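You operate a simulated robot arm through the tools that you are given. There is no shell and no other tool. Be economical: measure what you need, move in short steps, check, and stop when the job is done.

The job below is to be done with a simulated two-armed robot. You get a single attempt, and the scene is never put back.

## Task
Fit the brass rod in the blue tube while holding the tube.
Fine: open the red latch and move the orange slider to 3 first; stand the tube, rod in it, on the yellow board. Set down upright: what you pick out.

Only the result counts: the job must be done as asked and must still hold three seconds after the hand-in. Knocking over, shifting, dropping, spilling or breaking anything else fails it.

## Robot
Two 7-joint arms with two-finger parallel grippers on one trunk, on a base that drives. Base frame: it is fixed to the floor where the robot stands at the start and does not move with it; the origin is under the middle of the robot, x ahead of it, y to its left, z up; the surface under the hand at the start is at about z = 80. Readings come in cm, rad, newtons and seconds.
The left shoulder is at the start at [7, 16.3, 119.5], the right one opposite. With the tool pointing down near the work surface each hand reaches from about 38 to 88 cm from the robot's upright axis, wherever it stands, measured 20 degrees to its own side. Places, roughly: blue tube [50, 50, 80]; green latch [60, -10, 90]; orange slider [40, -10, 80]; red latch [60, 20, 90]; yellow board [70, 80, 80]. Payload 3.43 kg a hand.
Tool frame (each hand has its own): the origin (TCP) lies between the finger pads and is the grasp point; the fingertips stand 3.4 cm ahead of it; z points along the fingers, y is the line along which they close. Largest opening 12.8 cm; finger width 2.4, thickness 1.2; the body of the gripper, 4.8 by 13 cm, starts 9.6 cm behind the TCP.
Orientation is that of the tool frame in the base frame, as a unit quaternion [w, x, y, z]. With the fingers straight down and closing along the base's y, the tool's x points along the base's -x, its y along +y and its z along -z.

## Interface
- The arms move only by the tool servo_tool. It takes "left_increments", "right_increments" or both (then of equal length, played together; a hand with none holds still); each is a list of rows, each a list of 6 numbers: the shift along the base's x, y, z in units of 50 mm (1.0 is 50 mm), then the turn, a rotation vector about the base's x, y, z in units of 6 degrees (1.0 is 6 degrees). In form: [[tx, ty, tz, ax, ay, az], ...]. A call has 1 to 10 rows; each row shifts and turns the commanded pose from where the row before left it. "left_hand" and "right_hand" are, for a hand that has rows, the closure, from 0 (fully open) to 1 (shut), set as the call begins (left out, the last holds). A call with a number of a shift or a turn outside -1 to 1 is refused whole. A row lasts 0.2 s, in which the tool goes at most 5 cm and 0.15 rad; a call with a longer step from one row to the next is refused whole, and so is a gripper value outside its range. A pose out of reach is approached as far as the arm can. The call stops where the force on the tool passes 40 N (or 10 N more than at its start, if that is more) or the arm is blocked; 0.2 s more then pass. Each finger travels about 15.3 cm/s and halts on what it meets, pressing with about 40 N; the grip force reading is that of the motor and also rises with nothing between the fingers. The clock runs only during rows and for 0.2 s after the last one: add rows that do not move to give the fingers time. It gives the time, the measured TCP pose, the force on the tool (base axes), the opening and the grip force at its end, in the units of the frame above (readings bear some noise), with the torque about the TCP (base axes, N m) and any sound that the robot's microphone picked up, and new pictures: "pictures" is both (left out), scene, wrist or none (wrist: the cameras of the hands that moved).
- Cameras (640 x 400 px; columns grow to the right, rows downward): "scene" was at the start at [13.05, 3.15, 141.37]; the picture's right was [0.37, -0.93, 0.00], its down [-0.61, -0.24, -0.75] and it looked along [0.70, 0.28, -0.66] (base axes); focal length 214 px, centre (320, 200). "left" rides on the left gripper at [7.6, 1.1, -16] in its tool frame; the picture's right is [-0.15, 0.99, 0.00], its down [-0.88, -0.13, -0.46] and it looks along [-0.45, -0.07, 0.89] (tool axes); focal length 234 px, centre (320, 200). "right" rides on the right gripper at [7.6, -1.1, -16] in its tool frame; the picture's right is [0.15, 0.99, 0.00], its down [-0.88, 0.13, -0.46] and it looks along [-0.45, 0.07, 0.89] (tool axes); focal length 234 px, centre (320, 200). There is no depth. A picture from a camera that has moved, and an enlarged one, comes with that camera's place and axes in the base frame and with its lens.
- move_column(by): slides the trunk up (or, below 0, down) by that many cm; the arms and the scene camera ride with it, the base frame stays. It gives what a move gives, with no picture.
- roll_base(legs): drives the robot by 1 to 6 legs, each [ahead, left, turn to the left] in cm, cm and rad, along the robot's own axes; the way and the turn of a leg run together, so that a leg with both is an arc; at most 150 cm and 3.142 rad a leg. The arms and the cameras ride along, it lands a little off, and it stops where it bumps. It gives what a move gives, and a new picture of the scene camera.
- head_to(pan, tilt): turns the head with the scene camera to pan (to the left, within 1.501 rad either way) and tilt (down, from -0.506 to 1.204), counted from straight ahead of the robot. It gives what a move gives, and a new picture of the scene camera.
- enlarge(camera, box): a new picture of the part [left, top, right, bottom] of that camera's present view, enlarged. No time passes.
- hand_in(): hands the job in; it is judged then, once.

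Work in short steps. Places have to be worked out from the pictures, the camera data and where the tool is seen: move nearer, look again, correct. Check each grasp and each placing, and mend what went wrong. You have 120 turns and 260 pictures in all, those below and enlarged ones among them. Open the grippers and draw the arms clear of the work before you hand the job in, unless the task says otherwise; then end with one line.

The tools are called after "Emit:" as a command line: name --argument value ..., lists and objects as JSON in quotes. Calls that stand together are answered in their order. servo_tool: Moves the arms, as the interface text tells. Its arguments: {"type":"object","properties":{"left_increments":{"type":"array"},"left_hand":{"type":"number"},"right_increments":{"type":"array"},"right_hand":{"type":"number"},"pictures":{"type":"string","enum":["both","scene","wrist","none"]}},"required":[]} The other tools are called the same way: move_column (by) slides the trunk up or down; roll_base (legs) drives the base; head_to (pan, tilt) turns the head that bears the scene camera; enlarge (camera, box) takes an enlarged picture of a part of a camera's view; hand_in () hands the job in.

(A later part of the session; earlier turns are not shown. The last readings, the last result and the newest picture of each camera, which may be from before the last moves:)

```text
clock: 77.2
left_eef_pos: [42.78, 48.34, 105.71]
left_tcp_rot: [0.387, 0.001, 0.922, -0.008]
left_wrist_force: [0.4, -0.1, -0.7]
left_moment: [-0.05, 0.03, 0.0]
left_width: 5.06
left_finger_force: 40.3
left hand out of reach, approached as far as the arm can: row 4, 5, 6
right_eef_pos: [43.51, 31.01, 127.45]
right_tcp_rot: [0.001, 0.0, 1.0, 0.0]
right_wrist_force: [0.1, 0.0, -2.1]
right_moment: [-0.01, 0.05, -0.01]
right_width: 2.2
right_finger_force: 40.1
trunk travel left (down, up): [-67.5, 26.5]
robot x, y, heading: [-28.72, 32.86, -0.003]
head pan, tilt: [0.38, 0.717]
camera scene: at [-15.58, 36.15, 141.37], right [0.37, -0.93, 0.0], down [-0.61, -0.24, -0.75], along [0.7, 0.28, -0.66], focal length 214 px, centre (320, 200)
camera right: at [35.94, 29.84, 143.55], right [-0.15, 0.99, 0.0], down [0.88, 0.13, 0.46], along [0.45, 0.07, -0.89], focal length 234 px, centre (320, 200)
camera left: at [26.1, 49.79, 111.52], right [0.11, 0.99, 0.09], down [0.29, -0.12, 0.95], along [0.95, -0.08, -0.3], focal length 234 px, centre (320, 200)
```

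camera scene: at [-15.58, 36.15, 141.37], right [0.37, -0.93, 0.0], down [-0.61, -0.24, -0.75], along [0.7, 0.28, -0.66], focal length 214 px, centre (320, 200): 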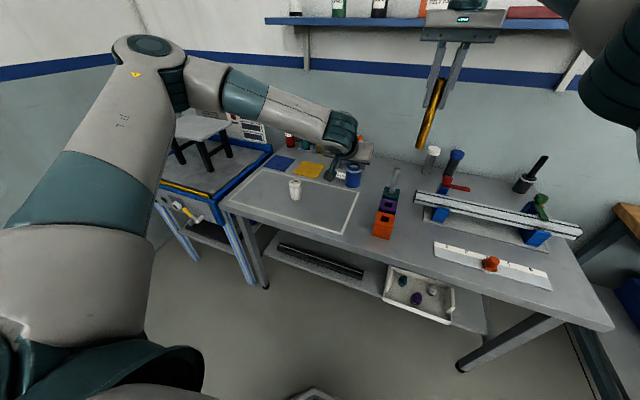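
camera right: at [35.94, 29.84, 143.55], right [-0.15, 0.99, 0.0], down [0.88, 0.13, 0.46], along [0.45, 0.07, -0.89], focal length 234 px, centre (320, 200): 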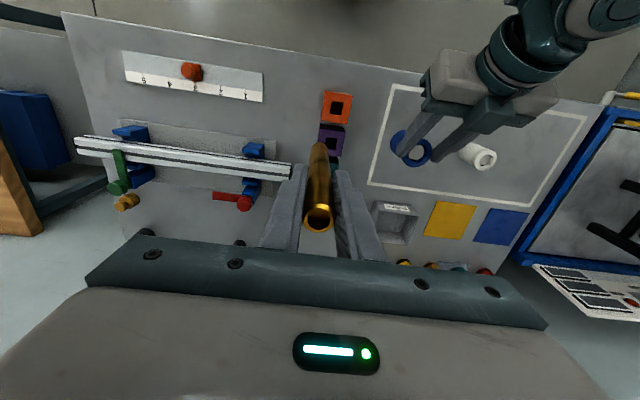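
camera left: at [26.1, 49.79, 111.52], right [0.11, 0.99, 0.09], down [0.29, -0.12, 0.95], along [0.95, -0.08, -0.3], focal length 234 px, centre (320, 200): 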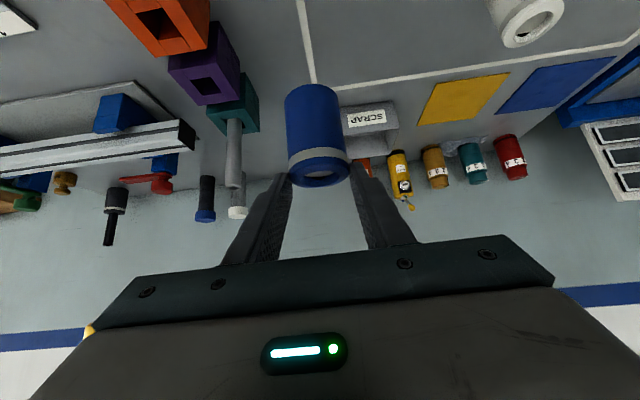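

Both arms are comfortable here. Let me inspect the tube's mouth in the right view.

Emit:
enlarge --camera "right" --box '[380, 120, 440, 175]'

Emit:
enlarge --camera "left" --box '[270, 70, 370, 200]'

Emit:
enlarge --camera "scene" --box '[310, 60, 470, 200]'

```text
7.27 times, centred on (410, 148) of right
camera zoom: at [35.94, 29.84, 143.55], right [-0.15, 0.99, 0.0], down [0.88, 0.13, 0.46], along [0.45, 0.07, -0.89], focal length 1703 px, centre (-334, 582)
```

zoom: 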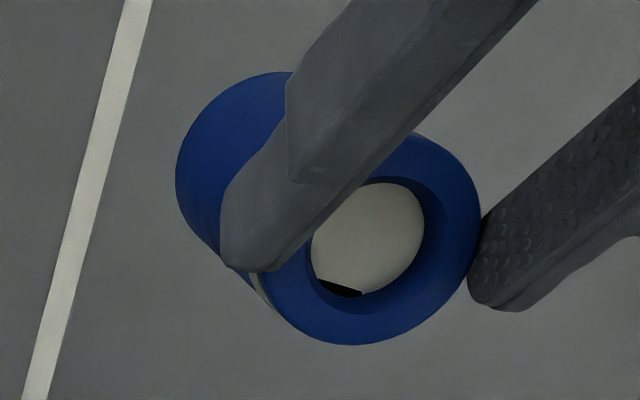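

```text
3.08 times, centred on (320, 135) of left
camera zoom: at [26.1, 49.79, 111.52], right [0.11, 0.99, 0.09], down [0.29, -0.12, 0.95], along [0.95, -0.08, -0.3], focal length 720 px, centre (320, 400)
```

zoom: 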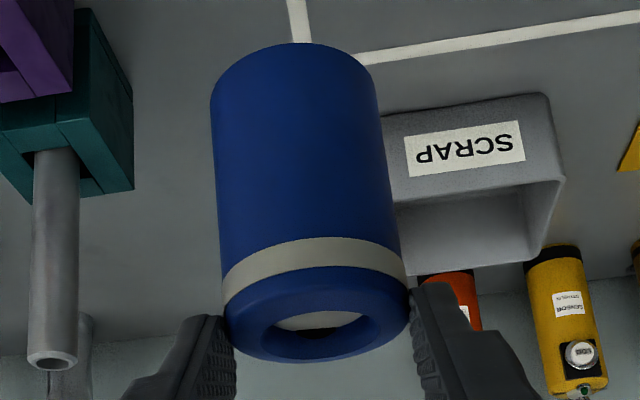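

```text
2.86 times, centred on (390, 130) of scene
camera zoom: at [-15.58, 36.15, 141.37], right [0.37, -0.93, 0.0], down [-0.61, -0.24, -0.75], along [0.7, 0.28, -0.66], focal length 613 px, centre (120, 400)
```

zoom: 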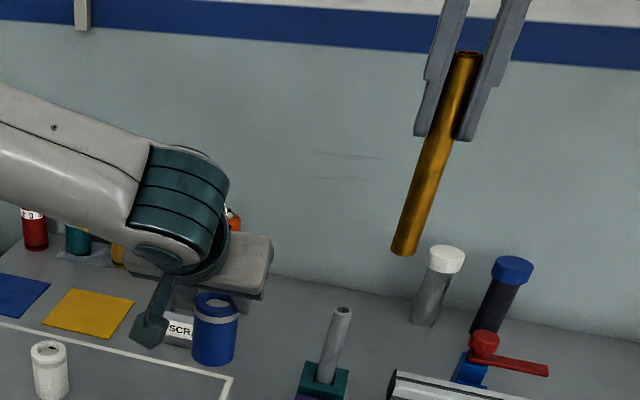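

The tube slid down in the tilted grip: its rim is now at z≈103.2 (below the TCP), held only by the collar. I'll put it back on the table here by lowering the trunk, then re-grasp it vertically.

Emit:
move_column --by -14

Emit:
servo_tool --left_increments '[[0, 0, 0, 0, 0, 0]]' --pictures "both"

Emit:
enlarge --camera "scene" --box '[290, 100, 430, 220]'

```text
clock: 78.8
left_eef_pos: [42.86, 48.37, 91.65]
left_tcp_rot: [0.387, 0.001, 0.922, -0.008]
left_wrist_force: [-0.7, 0.1, -2.0]
left_moment: [0.02, -0.01, 0.0]
left_width: 5.1
left_finger_force: 40.5
right_eef_pos: [43.52, 31.04, 113.51]
right_tcp_rot: [0.001, -0.001, 1.0, 0.001]
right_wrist_force: [0.8, 0.8, -1.3]
right_moment: [-0.03, 0.0, -0.02]
right_width: 2.17
right_finger_force: 40.1
trunk travel left (down, up): [-53.5, 40.5]
robot x, y, heading: [-28.68, 32.79, 0.004]
head pan, tilt: [0.38, 0.717]
```

```text
clock: 79.2
left_eef_pos: [42.89, 48.37, 91.69]
left_tcp_rot: [0.386, 0.001, 0.922, -0.009]
left_wrist_force: [-0.2, -0.3, -0.9]
left_moment: [-0.01, 0.01, 0.0]
left_width: 5.07
left_finger_force: 40.4
right_eef_pos: [43.68, 31.0, 113.44]
right_tcp_rot: [0.001, -0.001, 1.0, 0.001]
right_wrist_force: [-0.2, 0.7, -2.4]
right_moment: [0.0, -0.02, -0.05]
right_width: 2.18
right_finger_force: 40.3
trunk travel left (down, up): [-53.5, 40.5]
robot x, y, heading: [-28.5, 32.7, 0.003]
head pan, tilt: [0.38, 0.717]
camera scene: at [-15.57, 36.17, 127.37], right [0.37, -0.93, 0.0], down [-0.61, -0.24, -0.75], along [0.7, 0.28, -0.66], focal length 214 px, centre (320, 200)
camera left: at [26.12, 49.82, 97.52], right [0.11, 0.99, 0.09], down [0.29, -0.12, 0.95], along [0.95, -0.08, -0.3], focal length 234 px, centre (320, 200)
```

scene: 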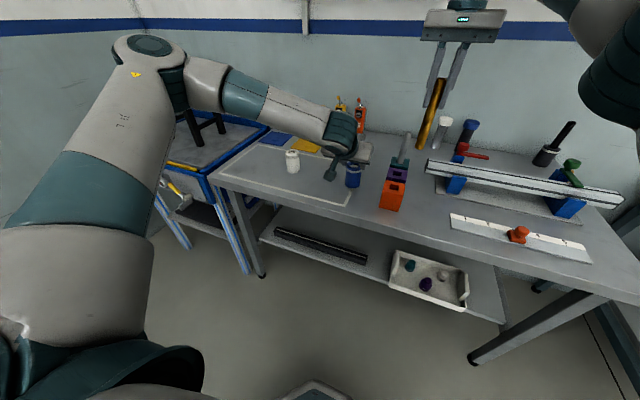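
left: 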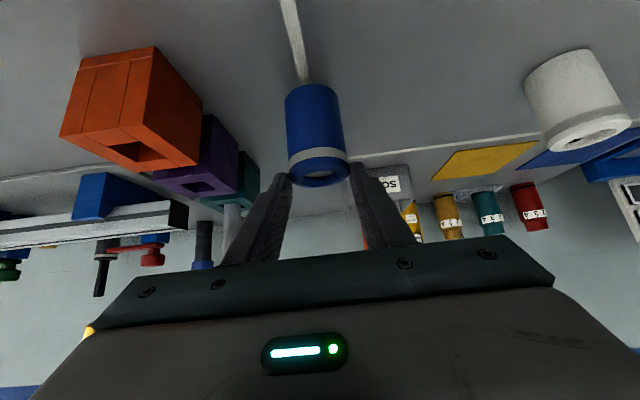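

```text
3.33 times, centred on (360, 160) of scene
camera zoom: at [-15.57, 36.17, 127.37], right [0.37, -0.93, 0.0], down [-0.61, -0.24, -0.75], along [0.7, 0.28, -0.66], focal length 715 px, centre (187, 333)
```

zoom: 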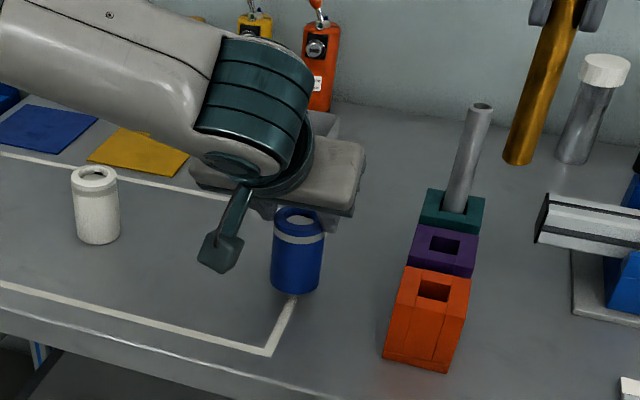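

The tube is still ~1–2 cm above the table. Lower slowly until contact.

Emit:
servo_tool --left_increments '[[0, 0, -0.08, 0, 0, 0], [0, 0, -0.08, 0, 0, 0], [0, 0, -0.08, 0, 0, 0], [0, 0, 0, 0, 0, 0]]' --pictures "wrist"

Emit:
enlarge --camera "scene" --box '[310, 130, 410, 220]'

```text
clock: 80.2
left_eef_pos: [42.81, 48.75, 90.54]
left_tcp_rot: [0.386, 0.001, 0.922, -0.008]
left_wrist_force: [-0.4, -0.5, -1.0]
left_moment: [-0.01, 0.02, -0.02]
left_width: 5.04
left_finger_force: 40.1
left hand out of reach, approached as far as the arm can: row 3
right_eef_pos: [43.53, 30.98, 113.51]
right_tcp_rot: [0.001, -0.001, 1.0, 0.001]
right_wrist_force: [-0.6, -1.0, -1.5]
right_moment: [-0.01, 0.02, 0.01]
right_width: 2.22
right_finger_force: 40.0
trunk travel left (down, up): [-53.5, 40.5]
robot x, y, heading: [-28.85, 32.94, 0.002]
head pan, tilt: [0.38, 0.717]
camera left: at [25.95, 50.16, 96.4], right [0.11, 0.99, 0.09], down [0.29, -0.12, 0.95], along [0.95, -0.08, -0.3], focal length 234 px, centre (320, 200)
```

left: 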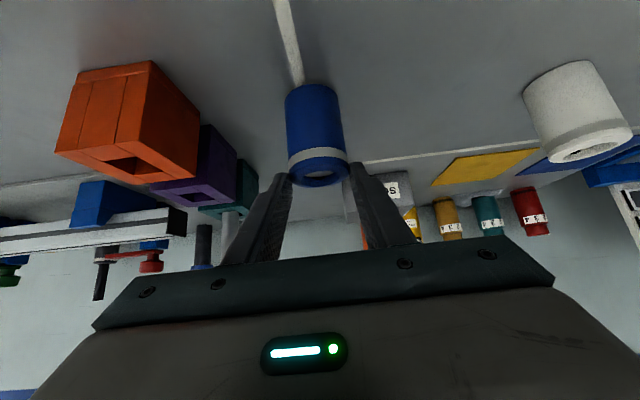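

```text
4.44 times, centred on (360, 175) of scene
camera zoom: at [-15.58, 36.17, 127.37], right [0.37, -0.93, 0.0], down [-0.61, -0.24, -0.75], along [0.7, 0.28, -0.66], focal length 953 px, centre (142, 311)
```

zoom: 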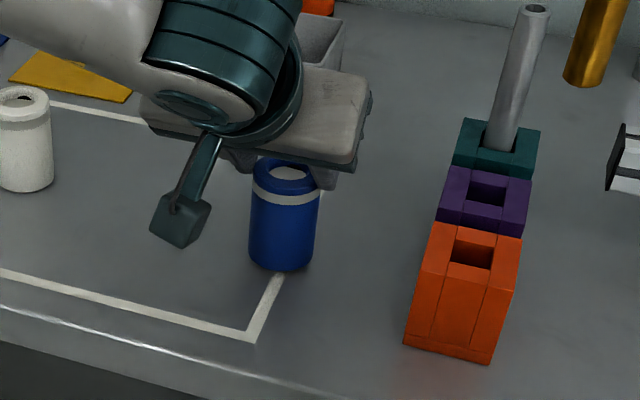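

Still no contact; lower the trunk in small bits.

Emit:
move_column --by -1

Emit:
move_column --by -0.6

Emit:
enlarge --camera "scene" --box '[310, 130, 410, 220]'

Emit:
enlarge --camera "left" --box '[250, 60, 390, 200]'

```text
clock: 80.8
left_eef_pos: [42.67, 48.64, 89.93]
left_tcp_rot: [0.39, 0.002, 0.921, -0.009]
left_wrist_force: [1.6, 0.1, 16.5]
left_moment: [0.4, -0.42, -0.02]
left_width: 5.07
left_finger_force: 39.8
right_eef_pos: [43.42, 31.07, 112.59]
right_tcp_rot: [0.001, -0.001, 1.0, 0.0]
right_wrist_force: [-0.1, 0.8, -2.4]
right_moment: [0.02, 0.0, 0.0]
right_width: 2.19
right_finger_force: 40.8
trunk travel left (down, up): [-52.5, 41.5]
robot x, y, heading: [-28.6, 33.24, -0.002]
head pan, tilt: [0.38, 0.717]
```

```text
clock: 81.4
left_eef_pos: [42.66, 48.57, 89.58]
left_tcp_rot: [0.39, 0.002, 0.921, -0.01]
left_wrist_force: [7.4, -2.2, 30.4]
left_moment: [0.1, -1.03, -0.07]
left_width: 5.07
left_finger_force: 40.0
right_eef_pos: [43.38, 30.87, 112.11]
right_tcp_rot: [0.003, 0.0, 1.0, 0.0]
right_wrist_force: [0.4, 0.0, -2.3]
right_moment: [0.01, -0.01, -0.01]
right_width: 2.18
right_finger_force: 40.1
trunk travel left (down, up): [-51.9, 42.1]
robot x, y, heading: [-28.53, 33.39, 0.003]
head pan, tilt: [0.38, 0.717]
```

```text
4.44 times, centred on (360, 175) of scene
camera zoom: at [-15.85, 36.06, 125.82], right [0.37, -0.93, 0.0], down [-0.61, -0.24, -0.76], along [0.7, 0.28, -0.66], focal length 953 px, centre (142, 311)
```

zoom: 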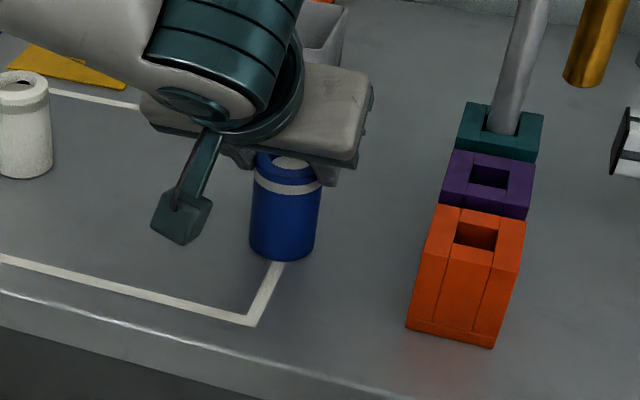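

```text
2.86 times, centred on (320, 130) of left
camera zoom: at [25.84, 50.03, 95.14], right [0.11, 0.99, 0.09], down [0.28, -0.12, 0.95], along [0.95, -0.08, -0.29], focal length 669 px, centre (320, 400)
```

zoom: 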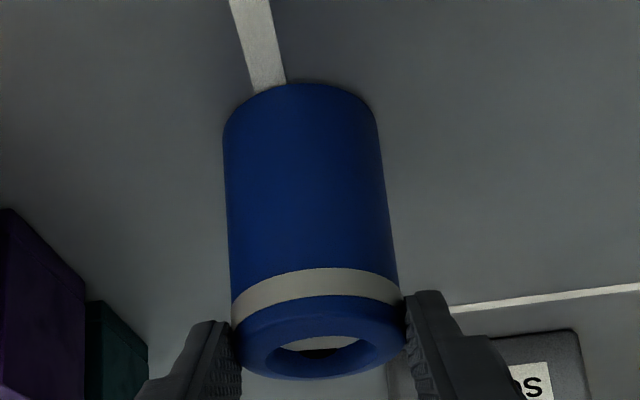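

Tube bottom is on the table (30 N contact, no slip now). Relieve the load and open the left hand, then back it off along its axis.

Emit:
move_column --by 1.1

Emit:
servo_tool --left_increments '[[0, 0, 0, 0, 0, 0], [0, 0, 0, 0, 0, 0], [0, 0, 0, 0, 0, 0]]' --left_hand 0.3 --pictures "wrist"

```text
clock: 82.0
left_eef_pos: [42.66, 48.63, 89.77]
left_tcp_rot: [0.384, 0.001, 0.923, -0.009]
left_wrist_force: [-0.2, 0.4, -1.1]
left_moment: [0.01, 0.02, 0.04]
left_width: 5.07
left_finger_force: 40.0
right_eef_pos: [43.65, 30.99, 112.94]
right_tcp_rot: [0.001, 0.0, 1.0, 0.001]
right_wrist_force: [-0.9, -0.5, -2.7]
right_moment: [-0.03, 0.05, -0.01]
right_width: 2.17
right_finger_force: 39.8
trunk travel left (down, up): [-53.0, 41.0]
robot x, y, heading: [-28.79, 32.92, 0.004]
head pan, tilt: [0.38, 0.717]
```

```text
clock: 82.8
left_eef_pos: [42.78, 48.68, 90.06]
left_tcp_rot: [0.386, 0.002, 0.922, -0.009]
left_wrist_force: [-0.8, 0.7, -0.1]
left_moment: [-0.02, 0.03, 0.01]
left_width: 8.98
left_finger_force: 0.1
right_eef_pos: [43.63, 30.9, 113.01]
right_tcp_rot: [0.001, -0.001, 1.0, 0.002]
right_wrist_force: [-0.2, -0.5, -1.4]
right_moment: [-0.02, 0.06, 0.0]
right_width: 2.17
right_finger_force: 39.5
trunk travel left (down, up): [-53.0, 41.0]
robot x, y, heading: [-28.54, 33.38, -0.002]
head pan, tilt: [0.38, 0.717]
camera left: at [25.94, 50.16, 95.92], right [0.11, 0.99, 0.09], down [0.29, -0.12, 0.95], along [0.95, -0.08, -0.3], focal length 234 px, centre (320, 200)
```

left: 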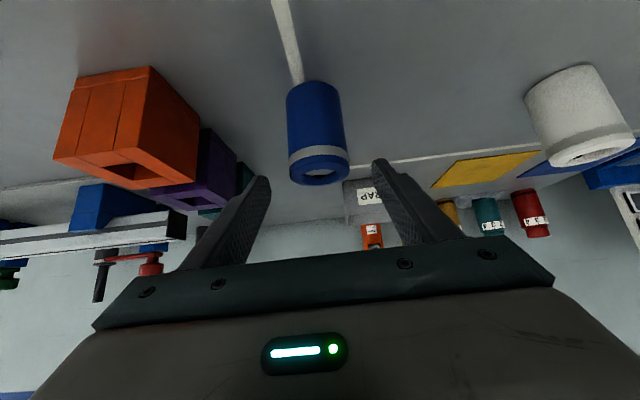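

The tube stands at about [44.6, 48.7]. I raise the left hand clear and rotate it back to vertical above the tube.

Emit:
servo_tool --left_increments '[[-0.2, 0, 0.6, 0, 0, 0], [-0.2, 0, 0.8, 0, 0, 0], [0, 0, 0.8, 0, 0, 0], [0, 0, 0.4, 0, 0, 0], [0, 0, 0.2, 0, 0.9, 0], [0.1, 0, 0.2, 0, 0.9, 0], [0.1, 0, 0, 0, 0.9, 0], [0.1, 0, 0, 0, 0.9, 0], [0.1, 0, 0, 0, 0.9, 0], [0.1, 0, 0, 0, 0.9, 0]]' --left_hand 0.2 --pictures "none"

Emit:
servo_tool --left_increments '[[0.1, 0, 0, 0, 0.9, 0], [0.1, 0, 0, 0, 0.9, 0], [0, 0, 0, 0, 0.35, 0], [0, 0, 0, 0, 0, 0]]' --pictures "both"

```text
clock: 85.0
left_eef_pos: [39.02, 53.02, 102.51]
left_tcp_rot: [0.113, -0.001, 0.994, -0.01]
left_wrist_force: [0.3, 1.1, 0.2]
left_moment: [-0.05, -0.01, -0.01]
left_width: 10.23
left_finger_force: 0.1
left hand out of reach, approached as far as the arm can: row 7, 8, 10
right_eef_pos: [43.62, 31.27, 112.98]
right_tcp_rot: [0.001, -0.001, 1.0, -0.001]
right_wrist_force: [0.2, 1.3, -2.5]
right_moment: [-0.03, 0.01, -0.01]
right_width: 2.18
right_finger_force: 39.8
trunk travel left (down, up): [-53.0, 41.0]
robot x, y, heading: [-28.86, 32.89, 0.003]
head pan, tilt: [0.38, 0.717]
```

```text
clock: 86.0
left_eef_pos: [37.65, 55.05, 101.97]
left_tcp_rot: [0.002, -0.003, 1.0, -0.009]
left_wrist_force: [0.2, -0.2, 0.3]
left_moment: [-0.01, 0.0, 0.01]
left_width: 10.24
left_finger_force: 0.1
left hand out of reach, approached as far as the arm can: row 1, 2, 3
right_eef_pos: [43.57, 31.11, 112.98]
right_tcp_rot: [0.001, 0.0, 1.0, 0.0]
right_wrist_force: [-0.3, 0.4, -2.3]
right_moment: [-0.02, 0.05, -0.01]
right_width: 2.18
right_finger_force: 39.9
trunk travel left (down, up): [-53.0, 41.0]
robot x, y, heading: [-28.64, 32.87, 0.004]
head pan, tilt: [0.38, 0.717]
camera scene: at [-15.57, 36.2, 126.86], right [0.37, -0.93, 0.0], down [-0.61, -0.25, -0.75], along [0.7, 0.28, -0.66], focal length 214 px, centre (320, 200)
camera left: at [29.95, 56.54, 117.93], right [0.14, 0.99, -0.02], down [0.88, -0.12, 0.46], along [0.45, -0.08, -0.89], focal length 234 px, centre (320, 200)
```

scene: 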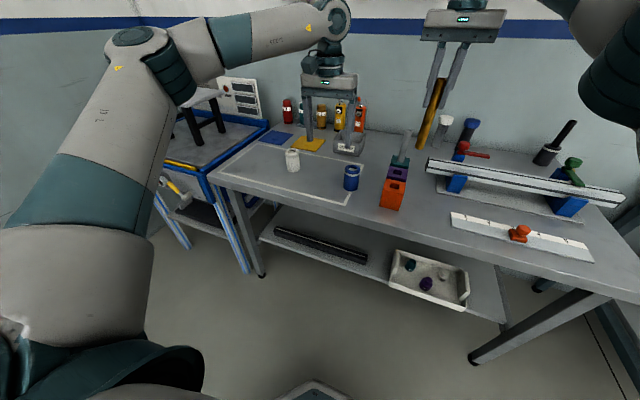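
left: 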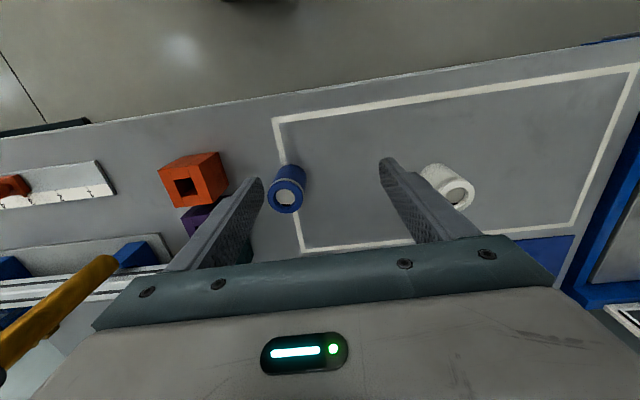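

Vertical tool needs the trunk up again. Raise trunk 14 cm, then move above the tube.

Emit:
move_column --by 14

Emit:
servo_tool --left_increments '[[0.35, -0.3, -0.2, 0, 0, 0], [0.35, -0.3, -0.4, 0, 0, 0], [0.35, -0.3, -0.4, 0, 0, 0], [0.35, -0.37, -0.4, 0, 0, 0], [0, 0, 0, 0, 0, 0]]' --pictures "both"

Emit:
enlarge --camera "scene" --box '[300, 80, 440, 220]'

```text
clock: 87.6
left_eef_pos: [37.73, 55.1, 116.01]
left_tcp_rot: [0.001, -0.002, 1.0, -0.009]
left_wrist_force: [0.0, 0.7, 0.4]
left_moment: [0.0, 0.01, -0.01]
left_width: 10.26
left_finger_force: 0.0
right_eef_pos: [43.61, 30.91, 126.92]
right_tcp_rot: [0.0, -0.001, 1.0, 0.001]
right_wrist_force: [0.1, -0.4, -1.8]
right_moment: [-0.01, -0.01, 0.03]
right_width: 2.21
right_finger_force: 39.7
trunk travel left (down, up): [-67.0, 27.0]
robot x, y, heading: [-28.51, 32.97, 0.004]
head pan, tilt: [0.38, 0.717]
```

```text
clock: 88.8
left_eef_pos: [38.22, 54.74, 108.5]
left_tcp_rot: [0.002, -0.003, 1.0, -0.01]
left_wrist_force: [-0.6, -0.1, 0.6]
left_moment: [-0.02, -0.05, 0.02]
left_width: 10.23
left_finger_force: 0.2
left hand out of reach, approached as far as the arm can: row 1, 2, 3, 4
right_eef_pos: [43.64, 31.03, 127.04]
right_tcp_rot: [0.001, -0.001, 1.0, 0.0]
right_wrist_force: [0.6, -0.1, -2.5]
right_moment: [0.02, -0.01, -0.01]
right_width: 2.18
right_finger_force: 40.1
trunk travel left (down, up): [-67.0, 27.0]
robot x, y, heading: [-28.66, 32.73, 0.003]
head pan, tilt: [0.38, 0.717]
camera scene: at [-15.59, 36.17, 140.87], right [0.37, -0.93, 0.0], down [-0.61, -0.24, -0.75], along [0.7, 0.28, -0.66], focal length 214 px, centre (320, 200)
camera left: at [30.44, 56.19, 124.41], right [0.14, 0.99, -0.02], down [0.88, -0.12, 0.46], along [0.46, -0.08, -0.89], focal length 234 px, centre (320, 200)
```

scene: 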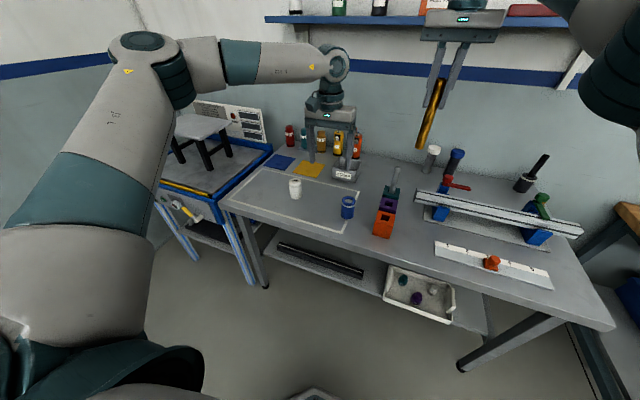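
left: 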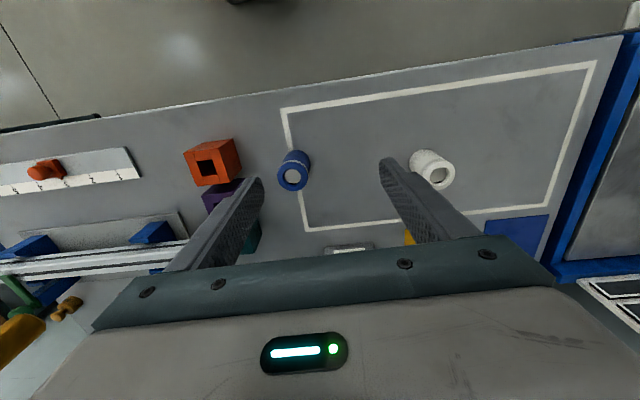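

```text
2.86 times, centred on (370, 150) of scene
camera zoom: at [-15.59, 36.17, 140.87], right [0.37, -0.93, 0.0], down [-0.61, -0.24, -0.75], along [0.7, 0.28, -0.66], focal length 613 px, centre (177, 343)
```

zoom: 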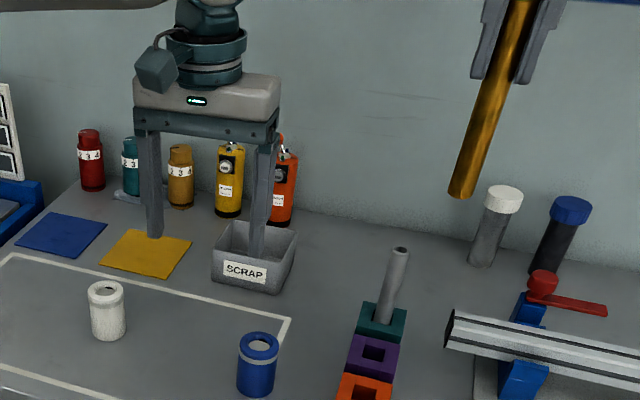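

At this height the inner region is limited; try lower: descend to z≈96, then slide over the tube.

Emit:
servo_tool --left_increments '[[0, 0, -0.8, 0, 0, 0], [0, 0, -0.8, 0, 0, 0], [0, 0, -0.6, 0, 0, 0], [0.2, -0.2, 0, 0, 0, 0], [0.3, -0.3, 0, 0, 0, 0], [0.3, -0.3, 0, 0, 0, 0], [0.3, -0.3, 0, 0, 0, 0], [0, 0, 0, 0, 0, 0]]' --pictures "wrist"

```text
clock: 90.6
left_eef_pos: [37.15, 55.37, 99.64]
left_tcp_rot: [0.003, -0.002, 1.0, -0.011]
left_wrist_force: [-0.2, -0.4, 0.3]
left_moment: [0.04, -0.01, -0.01]
left_width: 10.27
left_finger_force: 0.1
left hand out of reach, approached as far as the arm can: row 1, 2, 3, 4, 5, 6, 7
right_eef_pos: [43.65, 30.91, 127.07]
right_tcp_rot: [0.001, 0.0, 1.0, 0.001]
right_wrist_force: [-0.5, 0.6, -1.6]
right_moment: [0.01, 0.03, 0.0]
right_width: 2.2
right_finger_force: 39.8
trunk travel left (down, up): [-67.0, 27.0]
robot x, y, heading: [-28.79, 32.61, 0.001]
head pan, tilt: [0.38, 0.717]
camera left: at [29.29, 56.81, 115.82], right [0.14, 0.99, -0.02], down [0.88, -0.12, 0.46], along [0.46, -0.08, -0.89], focal length 234 px, centre (320, 200)
```

left: 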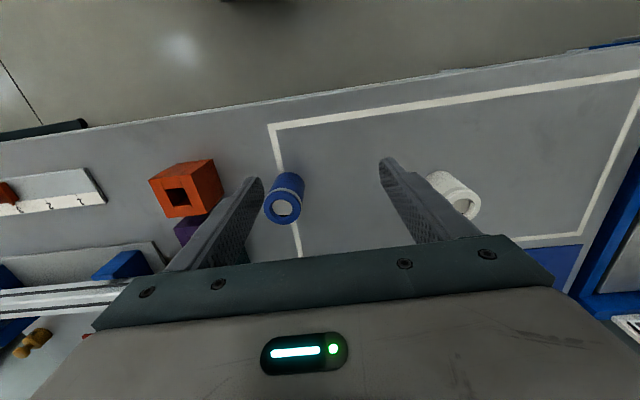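

The left arm seems limited by wrist roll; try adding a positive yaw (+24°) and then moving inward.

Emit:
servo_tool --left_increments '[[0, 0, 0, 0, 0, 1], [0, 0, 0, 0, 0, 1], [0, 0, 0, 0, 0, 1], [0, 0, 0, 0, 0, 1], [0.2, -0.2, 0, 0, 0, 0], [0.2, -0.2, 0, 0, 0, 0], [0, 0, 0, 0, 0, 0]]' --pictures "wrist"

```text
clock: 92.2
left_eef_pos: [37.09, 55.34, 99.91]
left_tcp_rot: [0.005, -0.21, 0.978, -0.008]
left_wrist_force: [-0.7, 0.4, -0.1]
left_moment: [0.04, -0.02, 0.02]
left_width: 10.25
left_finger_force: 0.0
left hand out of reach, approached as far as the arm can: row 5, 6
right_eef_pos: [43.56, 31.05, 127.07]
right_tcp_rot: [0.0, -0.001, 1.0, 0.002]
right_wrist_force: [0.6, 0.8, -2.1]
right_moment: [0.0, 0.05, 0.01]
right_width: 2.19
right_finger_force: 40.1
trunk travel left (down, up): [-67.0, 27.0]
robot x, y, heading: [-28.37, 33.2, 0.007]
head pan, tilt: [0.38, 0.717]
camera left: at [29.42, 53.55, 115.8], right [-0.27, 0.96, -0.02], down [0.85, 0.25, 0.46], along [0.45, 0.11, -0.89], focal length 234 px, centre (320, 200)
```

left: 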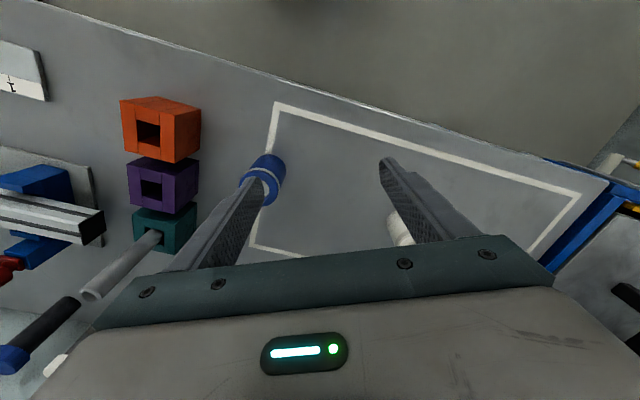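

Not the roll. The arm is probably in a poor branch; I retract it toward its starting configuration and re-approach.

Emit:
servo_tool --left_increments '[[-0.3, 0.2, 0.5, 0, 0, -1], [-0.5, 0.3, 0.5, 0, 0, -1], [-0.6, 0.3, 0.5, 0, 0, -1], [-0.6, 0.4, 0.5, 0, 0, -1], [-0.7, 0.4, 0.5, 0, 0, 0], [-0.7, 0.4, 0.5, 0, 0, 0], [-0.7, 0.4, 0.5, 0, 0, 0], [-0.7, 0.4, 0.5, 0, 0, 0], [-0.3, 0, 0.5, 0, 0, 0], [0, 0, 0.5, 0, 0, 0]]' --pictures "scene"

```text
clock: 94.4
left_eef_pos: [11.6, 69.15, 124.86]
left_tcp_rot: [0.003, -0.003, 1.0, -0.01]
left_wrist_force: [0.2, 0.3, 0.7]
left_moment: [0.0, 0.0, 0.0]
left_width: 10.26
left_finger_force: 0.1
right_eef_pos: [43.64, 30.98, 126.97]
right_tcp_rot: [0.002, -0.001, 1.0, 0.001]
right_wrist_force: [-0.4, 0.1, -2.0]
right_moment: [0.0, 0.01, -0.02]
right_width: 2.18
right_finger_force: 39.9
trunk travel left (down, up): [-67.0, 27.0]
robot x, y, heading: [-28.92, 33.65, 0.003]
head pan, tilt: [0.38, 0.717]
camera scene: at [-15.59, 36.1, 140.87], right [0.37, -0.93, 0.0], down [-0.61, -0.24, -0.75], along [0.7, 0.28, -0.66], focal length 214 px, centre (320, 200)
```

scene: 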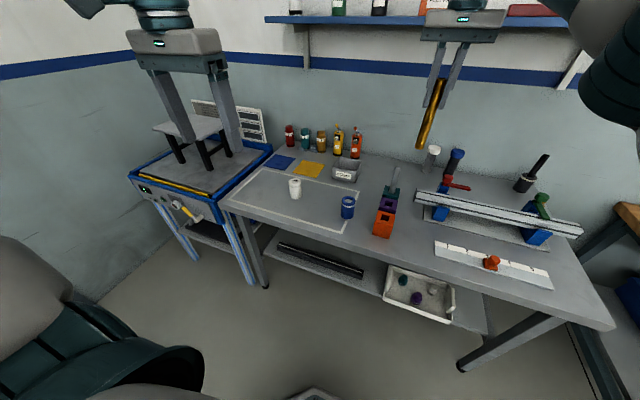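

Left arm is in its original configuration again. Re-approach: descend first off the table, then go forward toward the tube at z≈99.

Emit:
servo_tool --left_increments '[[0.3, -0.1, -0.8, 0, 0, 0], [0.3, -0.2, -0.8, 0, 0, 0], [0.4, -0.3, -0.8, 0, 0, 0], [0.5, -0.4, -0.8, 0, 0, 0], [0.6, -0.4, -0.8, 0, 0, 0], [0.8, -0.5, -0.8, 0, 0, 0], [0.9, -0.6, -0.3, 0, 0, 0], [0.9, -0.6, 0, 0, 0, 0], [0.9, -0.6, 0, 0, 0, 0], [0.9, -0.3, 0, 0, 0, 0]]' --pictures "wrist"

```text
refused: row 4 steps farther than a row can; nothing moved
```

Emit:
servo_tool --left_increments '[[0.3, -0.2, -0.7, 0, 0, 0], [0.4, -0.3, -0.7, 0, 0, 0], [0.5, -0.3, -0.7, 0, 0, 0], [0.5, -0.4, -0.7, 0, 0, 0], [0.5, -0.4, -0.7, 0, 0, 0], [0.5, -0.4, -0.7, 0, 0, 0], [0.6, -0.5, -0.5, 0, 0, 0], [0.8, -0.5, 0, 0, 0, 0], [0.8, -0.5, 0, 0, 0, 0], [0.8, -0.5, 0, 0, 0, 0]]' --pictures "wrist"

```text
clock: 96.6
left_eef_pos: [35.72, 53.28, 102.12]
left_tcp_rot: [0.003, -0.003, 1.0, -0.01]
left_wrist_force: [0.8, -0.1, 0.0]
left_moment: [0.02, -0.02, 0.01]
left_width: 10.22
left_finger_force: 0.1
left hand out of reach, approached as far as the arm can: row 9, 10
right_eef_pos: [43.42, 31.04, 127.06]
right_tcp_rot: [0.002, -0.001, 1.0, 0.001]
right_wrist_force: [0.4, 0.3, -2.6]
right_moment: [-0.04, -0.04, -0.03]
right_width: 2.2
right_finger_force: 39.7
trunk travel left (down, up): [-67.0, 27.0]
robot x, y, heading: [-28.81, 32.74, 0.001]
head pan, tilt: [0.38, 0.717]
camera left: at [27.85, 54.74, 118.1], right [0.14, 0.99, -0.02], down [0.88, -0.12, 0.46], along [0.46, -0.08, -0.89], focal length 234 px, centre (320, 200)
```

left: 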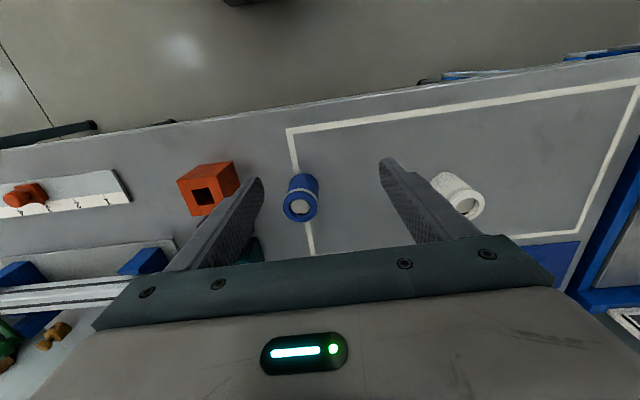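

Same limit, so I change the plan: carry the tube alone with a vertical left grasp onto the yellow board, then hold it there tilted and insert the rod. First drive so the tube lies in the left arm's comfortable zone, with the right hand pulled in.

Emit:
servo_tool --right_increments '[[-0.7, 0, 0, 0, 0, 0], [-0.7, 0, 0, 0, 0, 0], [-0.7, 0, 0, 0, 0, 0], [-0.7, 0, 0, 0, 0, 0]]' --left_increments '[[-0.7, 0.3, 0.5, 0, 0, 0], [-0.7, 0.3, 0.5, 0, 0, 0], [-0.7, 0.3, 0.5, 0, 0, 0], [0, 0, 0.5, 0, 0, 0]]' --pictures "none"

Emit:
roll_base --legs '[[0, -29, 0], [21, 0, 0]]'

```text
clock: 97.6
left_eef_pos: [25.1, 57.78, 112.33]
left_tcp_rot: [0.003, -0.002, 1.0, -0.009]
left_wrist_force: [0.5, -1.2, 0.4]
left_moment: [-0.01, -0.01, -0.02]
left_width: 10.22
left_finger_force: 0.0
right_eef_pos: [29.5, 30.85, 127.16]
right_tcp_rot: [0.002, 0.0, 1.0, 0.002]
right_wrist_force: [-1.4, -0.2, -2.3]
right_moment: [-0.01, -0.02, 0.02]
right_width: 2.2
right_finger_force: 40.0
trunk travel left (down, up): [-67.0, 27.0]
robot x, y, heading: [-29.09, 33.08, -0.001]
head pan, tilt: [0.38, 0.717]
```

```text
clock: 100.9
left_eef_pos: [46.39, 28.66, 112.24]
left_tcp_rot: [0.002, -0.001, 1.0, -0.009]
left_wrist_force: [0.1, -0.2, 0.2]
left_moment: [0.01, -0.02, -0.02]
left_width: 10.22
left_finger_force: 0.0
right_eef_pos: [50.67, 1.68, 127.06]
right_tcp_rot: [0.002, 0.0, 1.0, 0.0]
right_wrist_force: [0.2, 0.6, -1.3]
right_moment: [-0.02, 0.01, 0.0]
right_width: 2.19
right_finger_force: 39.6
trunk travel left (down, up): [-67.0, 27.0]
robot x, y, heading: [-7.51, 4.19, -0.001]
head pan, tilt: [0.38, 0.717]
camera scene: at [5.44, 7.04, 140.89], right [0.37, -0.93, 0.0], down [-0.61, -0.24, -0.75], along [0.7, 0.28, -0.66], focal length 214 px, centre (320, 200)
```

scene: 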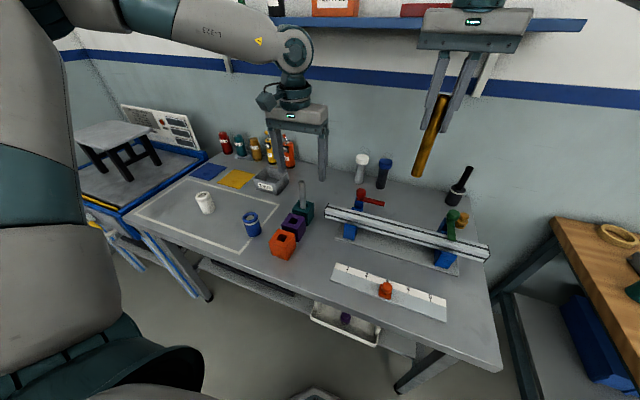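

Move the left hand above the tube and look.

Emit:
servo_tool --left_increments '[[-0.05, 0.8, 0, 0, 0, 0], [-0.05, 0.8, 0, 0, 0, 0], [-0.05, 0.8, 0, 0, 0, 0], [-0.05, 0.8, 0, 0, 0, 0], [0, 0.8, -0.5, 0, 0, 0], [0, 0, -0.8, 0, 0, 0], [0, 0, -0.8, 0, 0, 0], [0, 0, 0, 0, 0, 0]]' --left_hand 0.1 --pictures "both"

Emit:
enlarge --camera "scene" --box '[190, 140, 310, 260]'

```text
clock: 102.7
left_eef_pos: [45.24, 48.63, 101.68]
left_tcp_rot: [0.002, -0.002, 1.0, -0.01]
left_wrist_force: [0.4, 0.2, 1.3]
left_moment: [-0.02, 0.0, 0.03]
left_width: 11.52
left_finger_force: 0.0
right_eef_pos: [50.72, 1.72, 126.96]
right_tcp_rot: [0.001, 0.001, 1.0, 0.001]
right_wrist_force: [0.0, 0.4, -1.4]
right_moment: [-0.03, 0.02, -0.05]
right_width: 2.18
right_finger_force: 40.3
trunk travel left (down, up): [-67.0, 27.0]
robot x, y, heading: [-7.41, 3.71, -0.004]
head pan, tilt: [0.38, 0.717]
camera scene: at [5.5, 7.07, 140.87], right [0.37, -0.93, 0.0], down [-0.61, -0.24, -0.75], along [0.7, 0.28, -0.66], focal length 214 px, centre (320, 200)
camera left: at [37.54, 50.05, 117.6], right [0.14, 0.99, -0.02], down [0.88, -0.12, 0.46], along [0.45, -0.08, -0.89], focal length 234 px, centre (320, 200)
```

scene: 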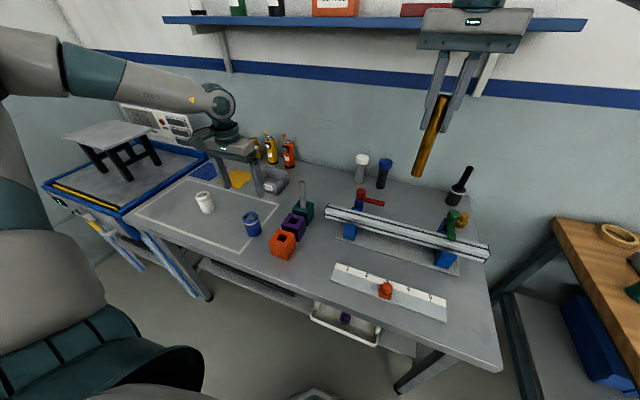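
left: 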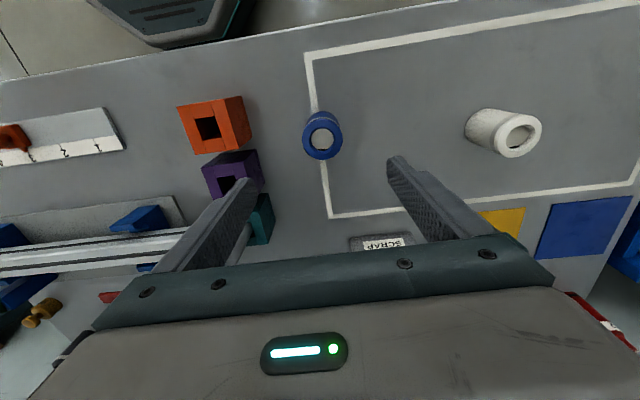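

```text
3.33 times, centred on (250, 200) of scene
camera zoom: at [5.5, 7.07, 140.87], right [0.37, -0.93, 0.0], down [-0.61, -0.24, -0.75], along [0.7, 0.28, -0.66], focal length 715 px, centre (553, 200)
```

zoom: 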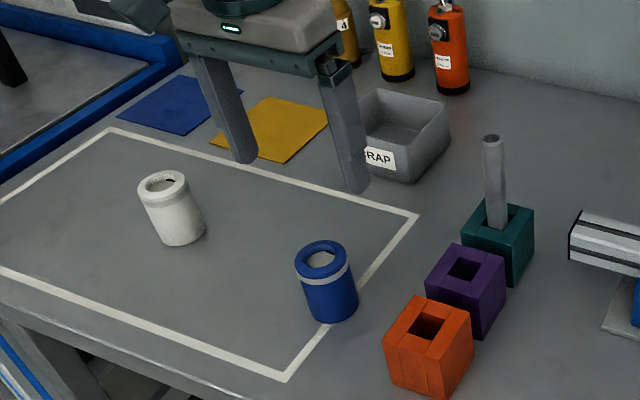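

Tube centre ≈[44.4, 48.9]. Descend vertically around it.

Emit:
servo_tool --left_increments '[[-0.15, 0.05, -0.5, 0, 0, 0], [0, 0, -0.7, 0, 0, 0], [0, 0, -0.7, 0, 0, 0], [0, 0, -0.7, 0, 0, 0], [0, 0, -0.6, 0, 0, 0], [0, 0, 0, 0, 0, 0]]' --pictures "wrist"

```text
clock: 104.1
left_eef_pos: [44.41, 48.85, 85.7]
left_tcp_rot: [0.003, -0.002, 1.0, -0.009]
left_wrist_force: [0.8, -0.2, 0.1]
left_moment: [-0.01, 0.0, -0.01]
left_width: 11.52
left_finger_force: 0.0
right_eef_pos: [50.62, 1.77, 126.95]
right_tcp_rot: [0.002, 0.001, 1.0, 0.001]
right_wrist_force: [0.5, -0.8, -1.3]
right_moment: [0.04, 0.01, -0.02]
right_width: 2.19
right_finger_force: 39.5
trunk travel left (down, up): [-67.0, 27.0]
robot x, y, heading: [-7.49, 4.3, -0.0]
head pan, tilt: [0.38, 0.717]
camera left: at [36.7, 50.25, 101.59], right [0.14, 0.99, -0.02], down [0.88, -0.12, 0.46], along [0.46, -0.08, -0.89], focal length 234 px, centre (320, 200)
```

left: 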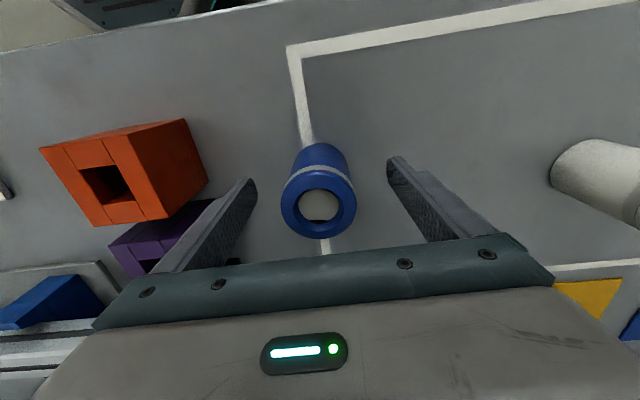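

Centred. Close the left hand.

Emit:
servo_tool --left_increments '[[0, 0, 0, 0, 0, 0], [0, 0, 0, 0, 0, 0], [0, 0, 0, 0, 0, 0], [0, 0, 0, 0, 0, 0]]' --left_hand 1.0 --pictures "none"

Emit:
servo_tool --left_increments '[[0, 0, 0.1, 0, 0, 0], [0, 0, 0.2, 0, 0, 0], [0, 0, 0.3, 0, 0, 0], [0, 0, 0.4, 0, 0, 0], [0, 0, 0.5, 0, 0, 0], [0, 0, 0.5, 0, 0, 0], [0, 0, 0, 0, 0, 0]]' --pictures "both"

Emit:
enlarge --camera "scene" --box '[190, 140, 310, 260]'

```text
clock: 105.1
left_eef_pos: [44.45, 48.7, 85.48]
left_tcp_rot: [0.002, -0.002, 1.0, -0.009]
left_wrist_force: [0.9, 0.0, -0.3]
left_moment: [0.02, 0.02, -0.01]
left_width: 5.1
left_finger_force: 39.8
right_eef_pos: [50.69, 1.78, 126.93]
right_tcp_rot: [0.001, -0.001, 1.0, 0.001]
right_wrist_force: [-0.6, -0.7, -2.6]
right_moment: [0.0, 0.03, -0.01]
right_width: 2.19
right_finger_force: 40.1
trunk travel left (down, up): [-67.0, 27.0]
robot x, y, heading: [-7.39, 3.81, -0.004]
head pan, tilt: [0.38, 0.717]
```

```text
clock: 106.7
left_eef_pos: [44.56, 48.9, 95.61]
left_tcp_rot: [0.002, -0.001, 1.0, -0.01]
left_wrist_force: [0.0, -0.5, -0.5]
left_moment: [0.0, 0.0, 0.01]
left_width: 5.1
left_finger_force: 40.0
right_eef_pos: [50.69, 1.75, 127.02]
right_tcp_rot: [0.001, 0.0, 1.0, 0.0]
right_wrist_force: [0.1, 0.9, -2.3]
right_moment: [-0.03, 0.02, 0.03]
right_width: 2.21
right_finger_force: 40.1
trunk travel left (down, up): [-67.0, 27.0]
robot x, y, heading: [-7.78, 3.57, 0.002]
head pan, tilt: [0.38, 0.717]
camera scene: at [5.58, 7.09, 140.86], right [0.37, -0.93, 0.0], down [-0.61, -0.24, -0.75], along [0.7, 0.28, -0.66], focal length 214 px, centre (320, 200)
camera left: at [36.86, 50.4, 111.65], right [0.14, 0.99, -0.02], down [0.88, -0.12, 0.46], along [0.45, -0.08, -0.89], focal length 234 px, centre (320, 200)
```

scene: 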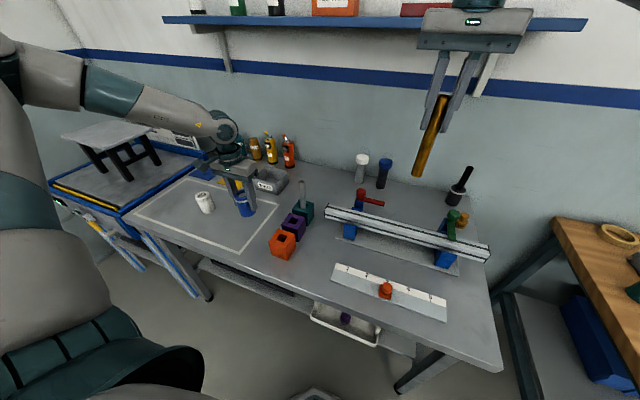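
left: 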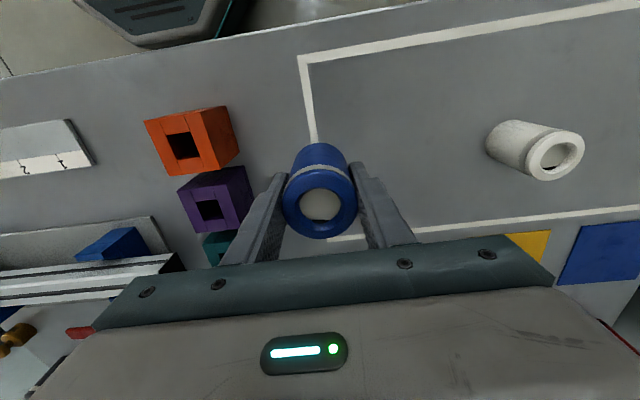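

```text
3.33 times, centred on (250, 200) of scene
camera zoom: at [5.58, 7.09, 140.86], right [0.37, -0.93, 0.0], down [-0.61, -0.24, -0.75], along [0.7, 0.28, -0.66], focal length 715 px, centre (553, 200)
```

zoom: 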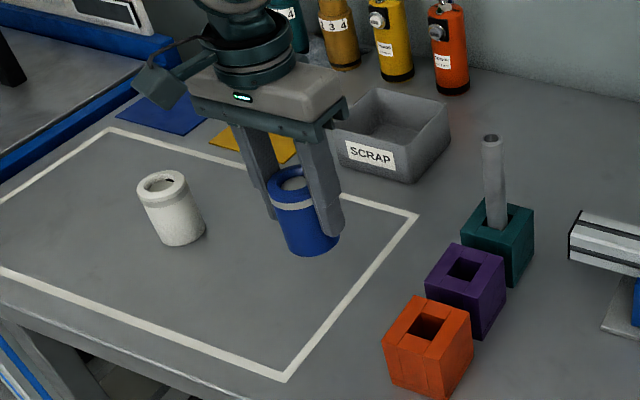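

Vertical grip holds without slip. Lift to clearance and drive left/forward toward the board.

Emit:
servo_tool --left_increments '[[0, 0, 0.5, 0, 0, 0], [0, 0, 0.7, 0, 0, 0], [0, 0, 0.7, 0, 0, 0], [0, 0, 0, 0, 0, 0]]' --pictures "none"

Emit:
roll_base --legs '[[0, 34, 0], [6, 0, 0]]'

```text
clock: 107.7
left_eef_pos: [44.74, 48.62, 105.28]
left_tcp_rot: [0.002, -0.002, 1.0, -0.01]
left_wrist_force: [0.7, 0.5, -0.9]
left_moment: [-0.02, 0.01, 0.01]
left_width: 5.09
left_finger_force: 40.2
right_eef_pos: [50.82, 1.72, 126.94]
right_tcp_rot: [0.001, 0.0, 1.0, 0.0]
right_wrist_force: [0.4, -0.2, -2.4]
right_moment: [0.03, 0.02, -0.02]
right_width: 2.17
right_finger_force: 40.6
trunk travel left (down, up): [-67.0, 27.0]
robot x, y, heading: [-7.86, 3.78, -0.003]
head pan, tilt: [0.38, 0.717]
```

```text
clock: 110.5
left_eef_pos: [49.84, 83.48, 105.7]
left_tcp_rot: [0.003, -0.005, 1.0, -0.01]
left_wrist_force: [-0.1, -0.3, -1.1]
left_moment: [-0.01, -0.04, 0.02]
left_width: 5.08
left_finger_force: 40.0
right_eef_pos: [56.2, 36.68, 127.16]
right_tcp_rot: [0.002, -0.003, 1.0, 0.001]
right_wrist_force: [-1.1, 0.9, -1.5]
right_moment: [0.0, -0.05, 0.01]
right_width: 2.19
right_finger_force: 39.7
trunk travel left (down, up): [-67.0, 27.0]
robot x, y, heading: [-1.83, 38.52, 0.004]
head pan, tilt: [0.38, 0.717]
camera scene: at [10.9, 41.67, 140.92], right [0.38, -0.93, 0.0], down [-0.61, -0.25, -0.75], along [0.7, 0.28, -0.66], focal length 214 px, centre (320, 200)
```

scene: 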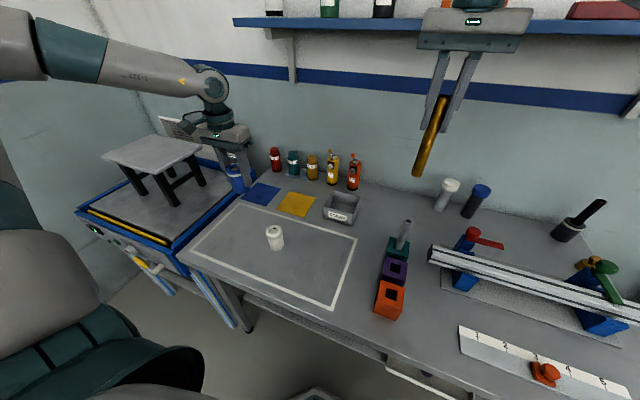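

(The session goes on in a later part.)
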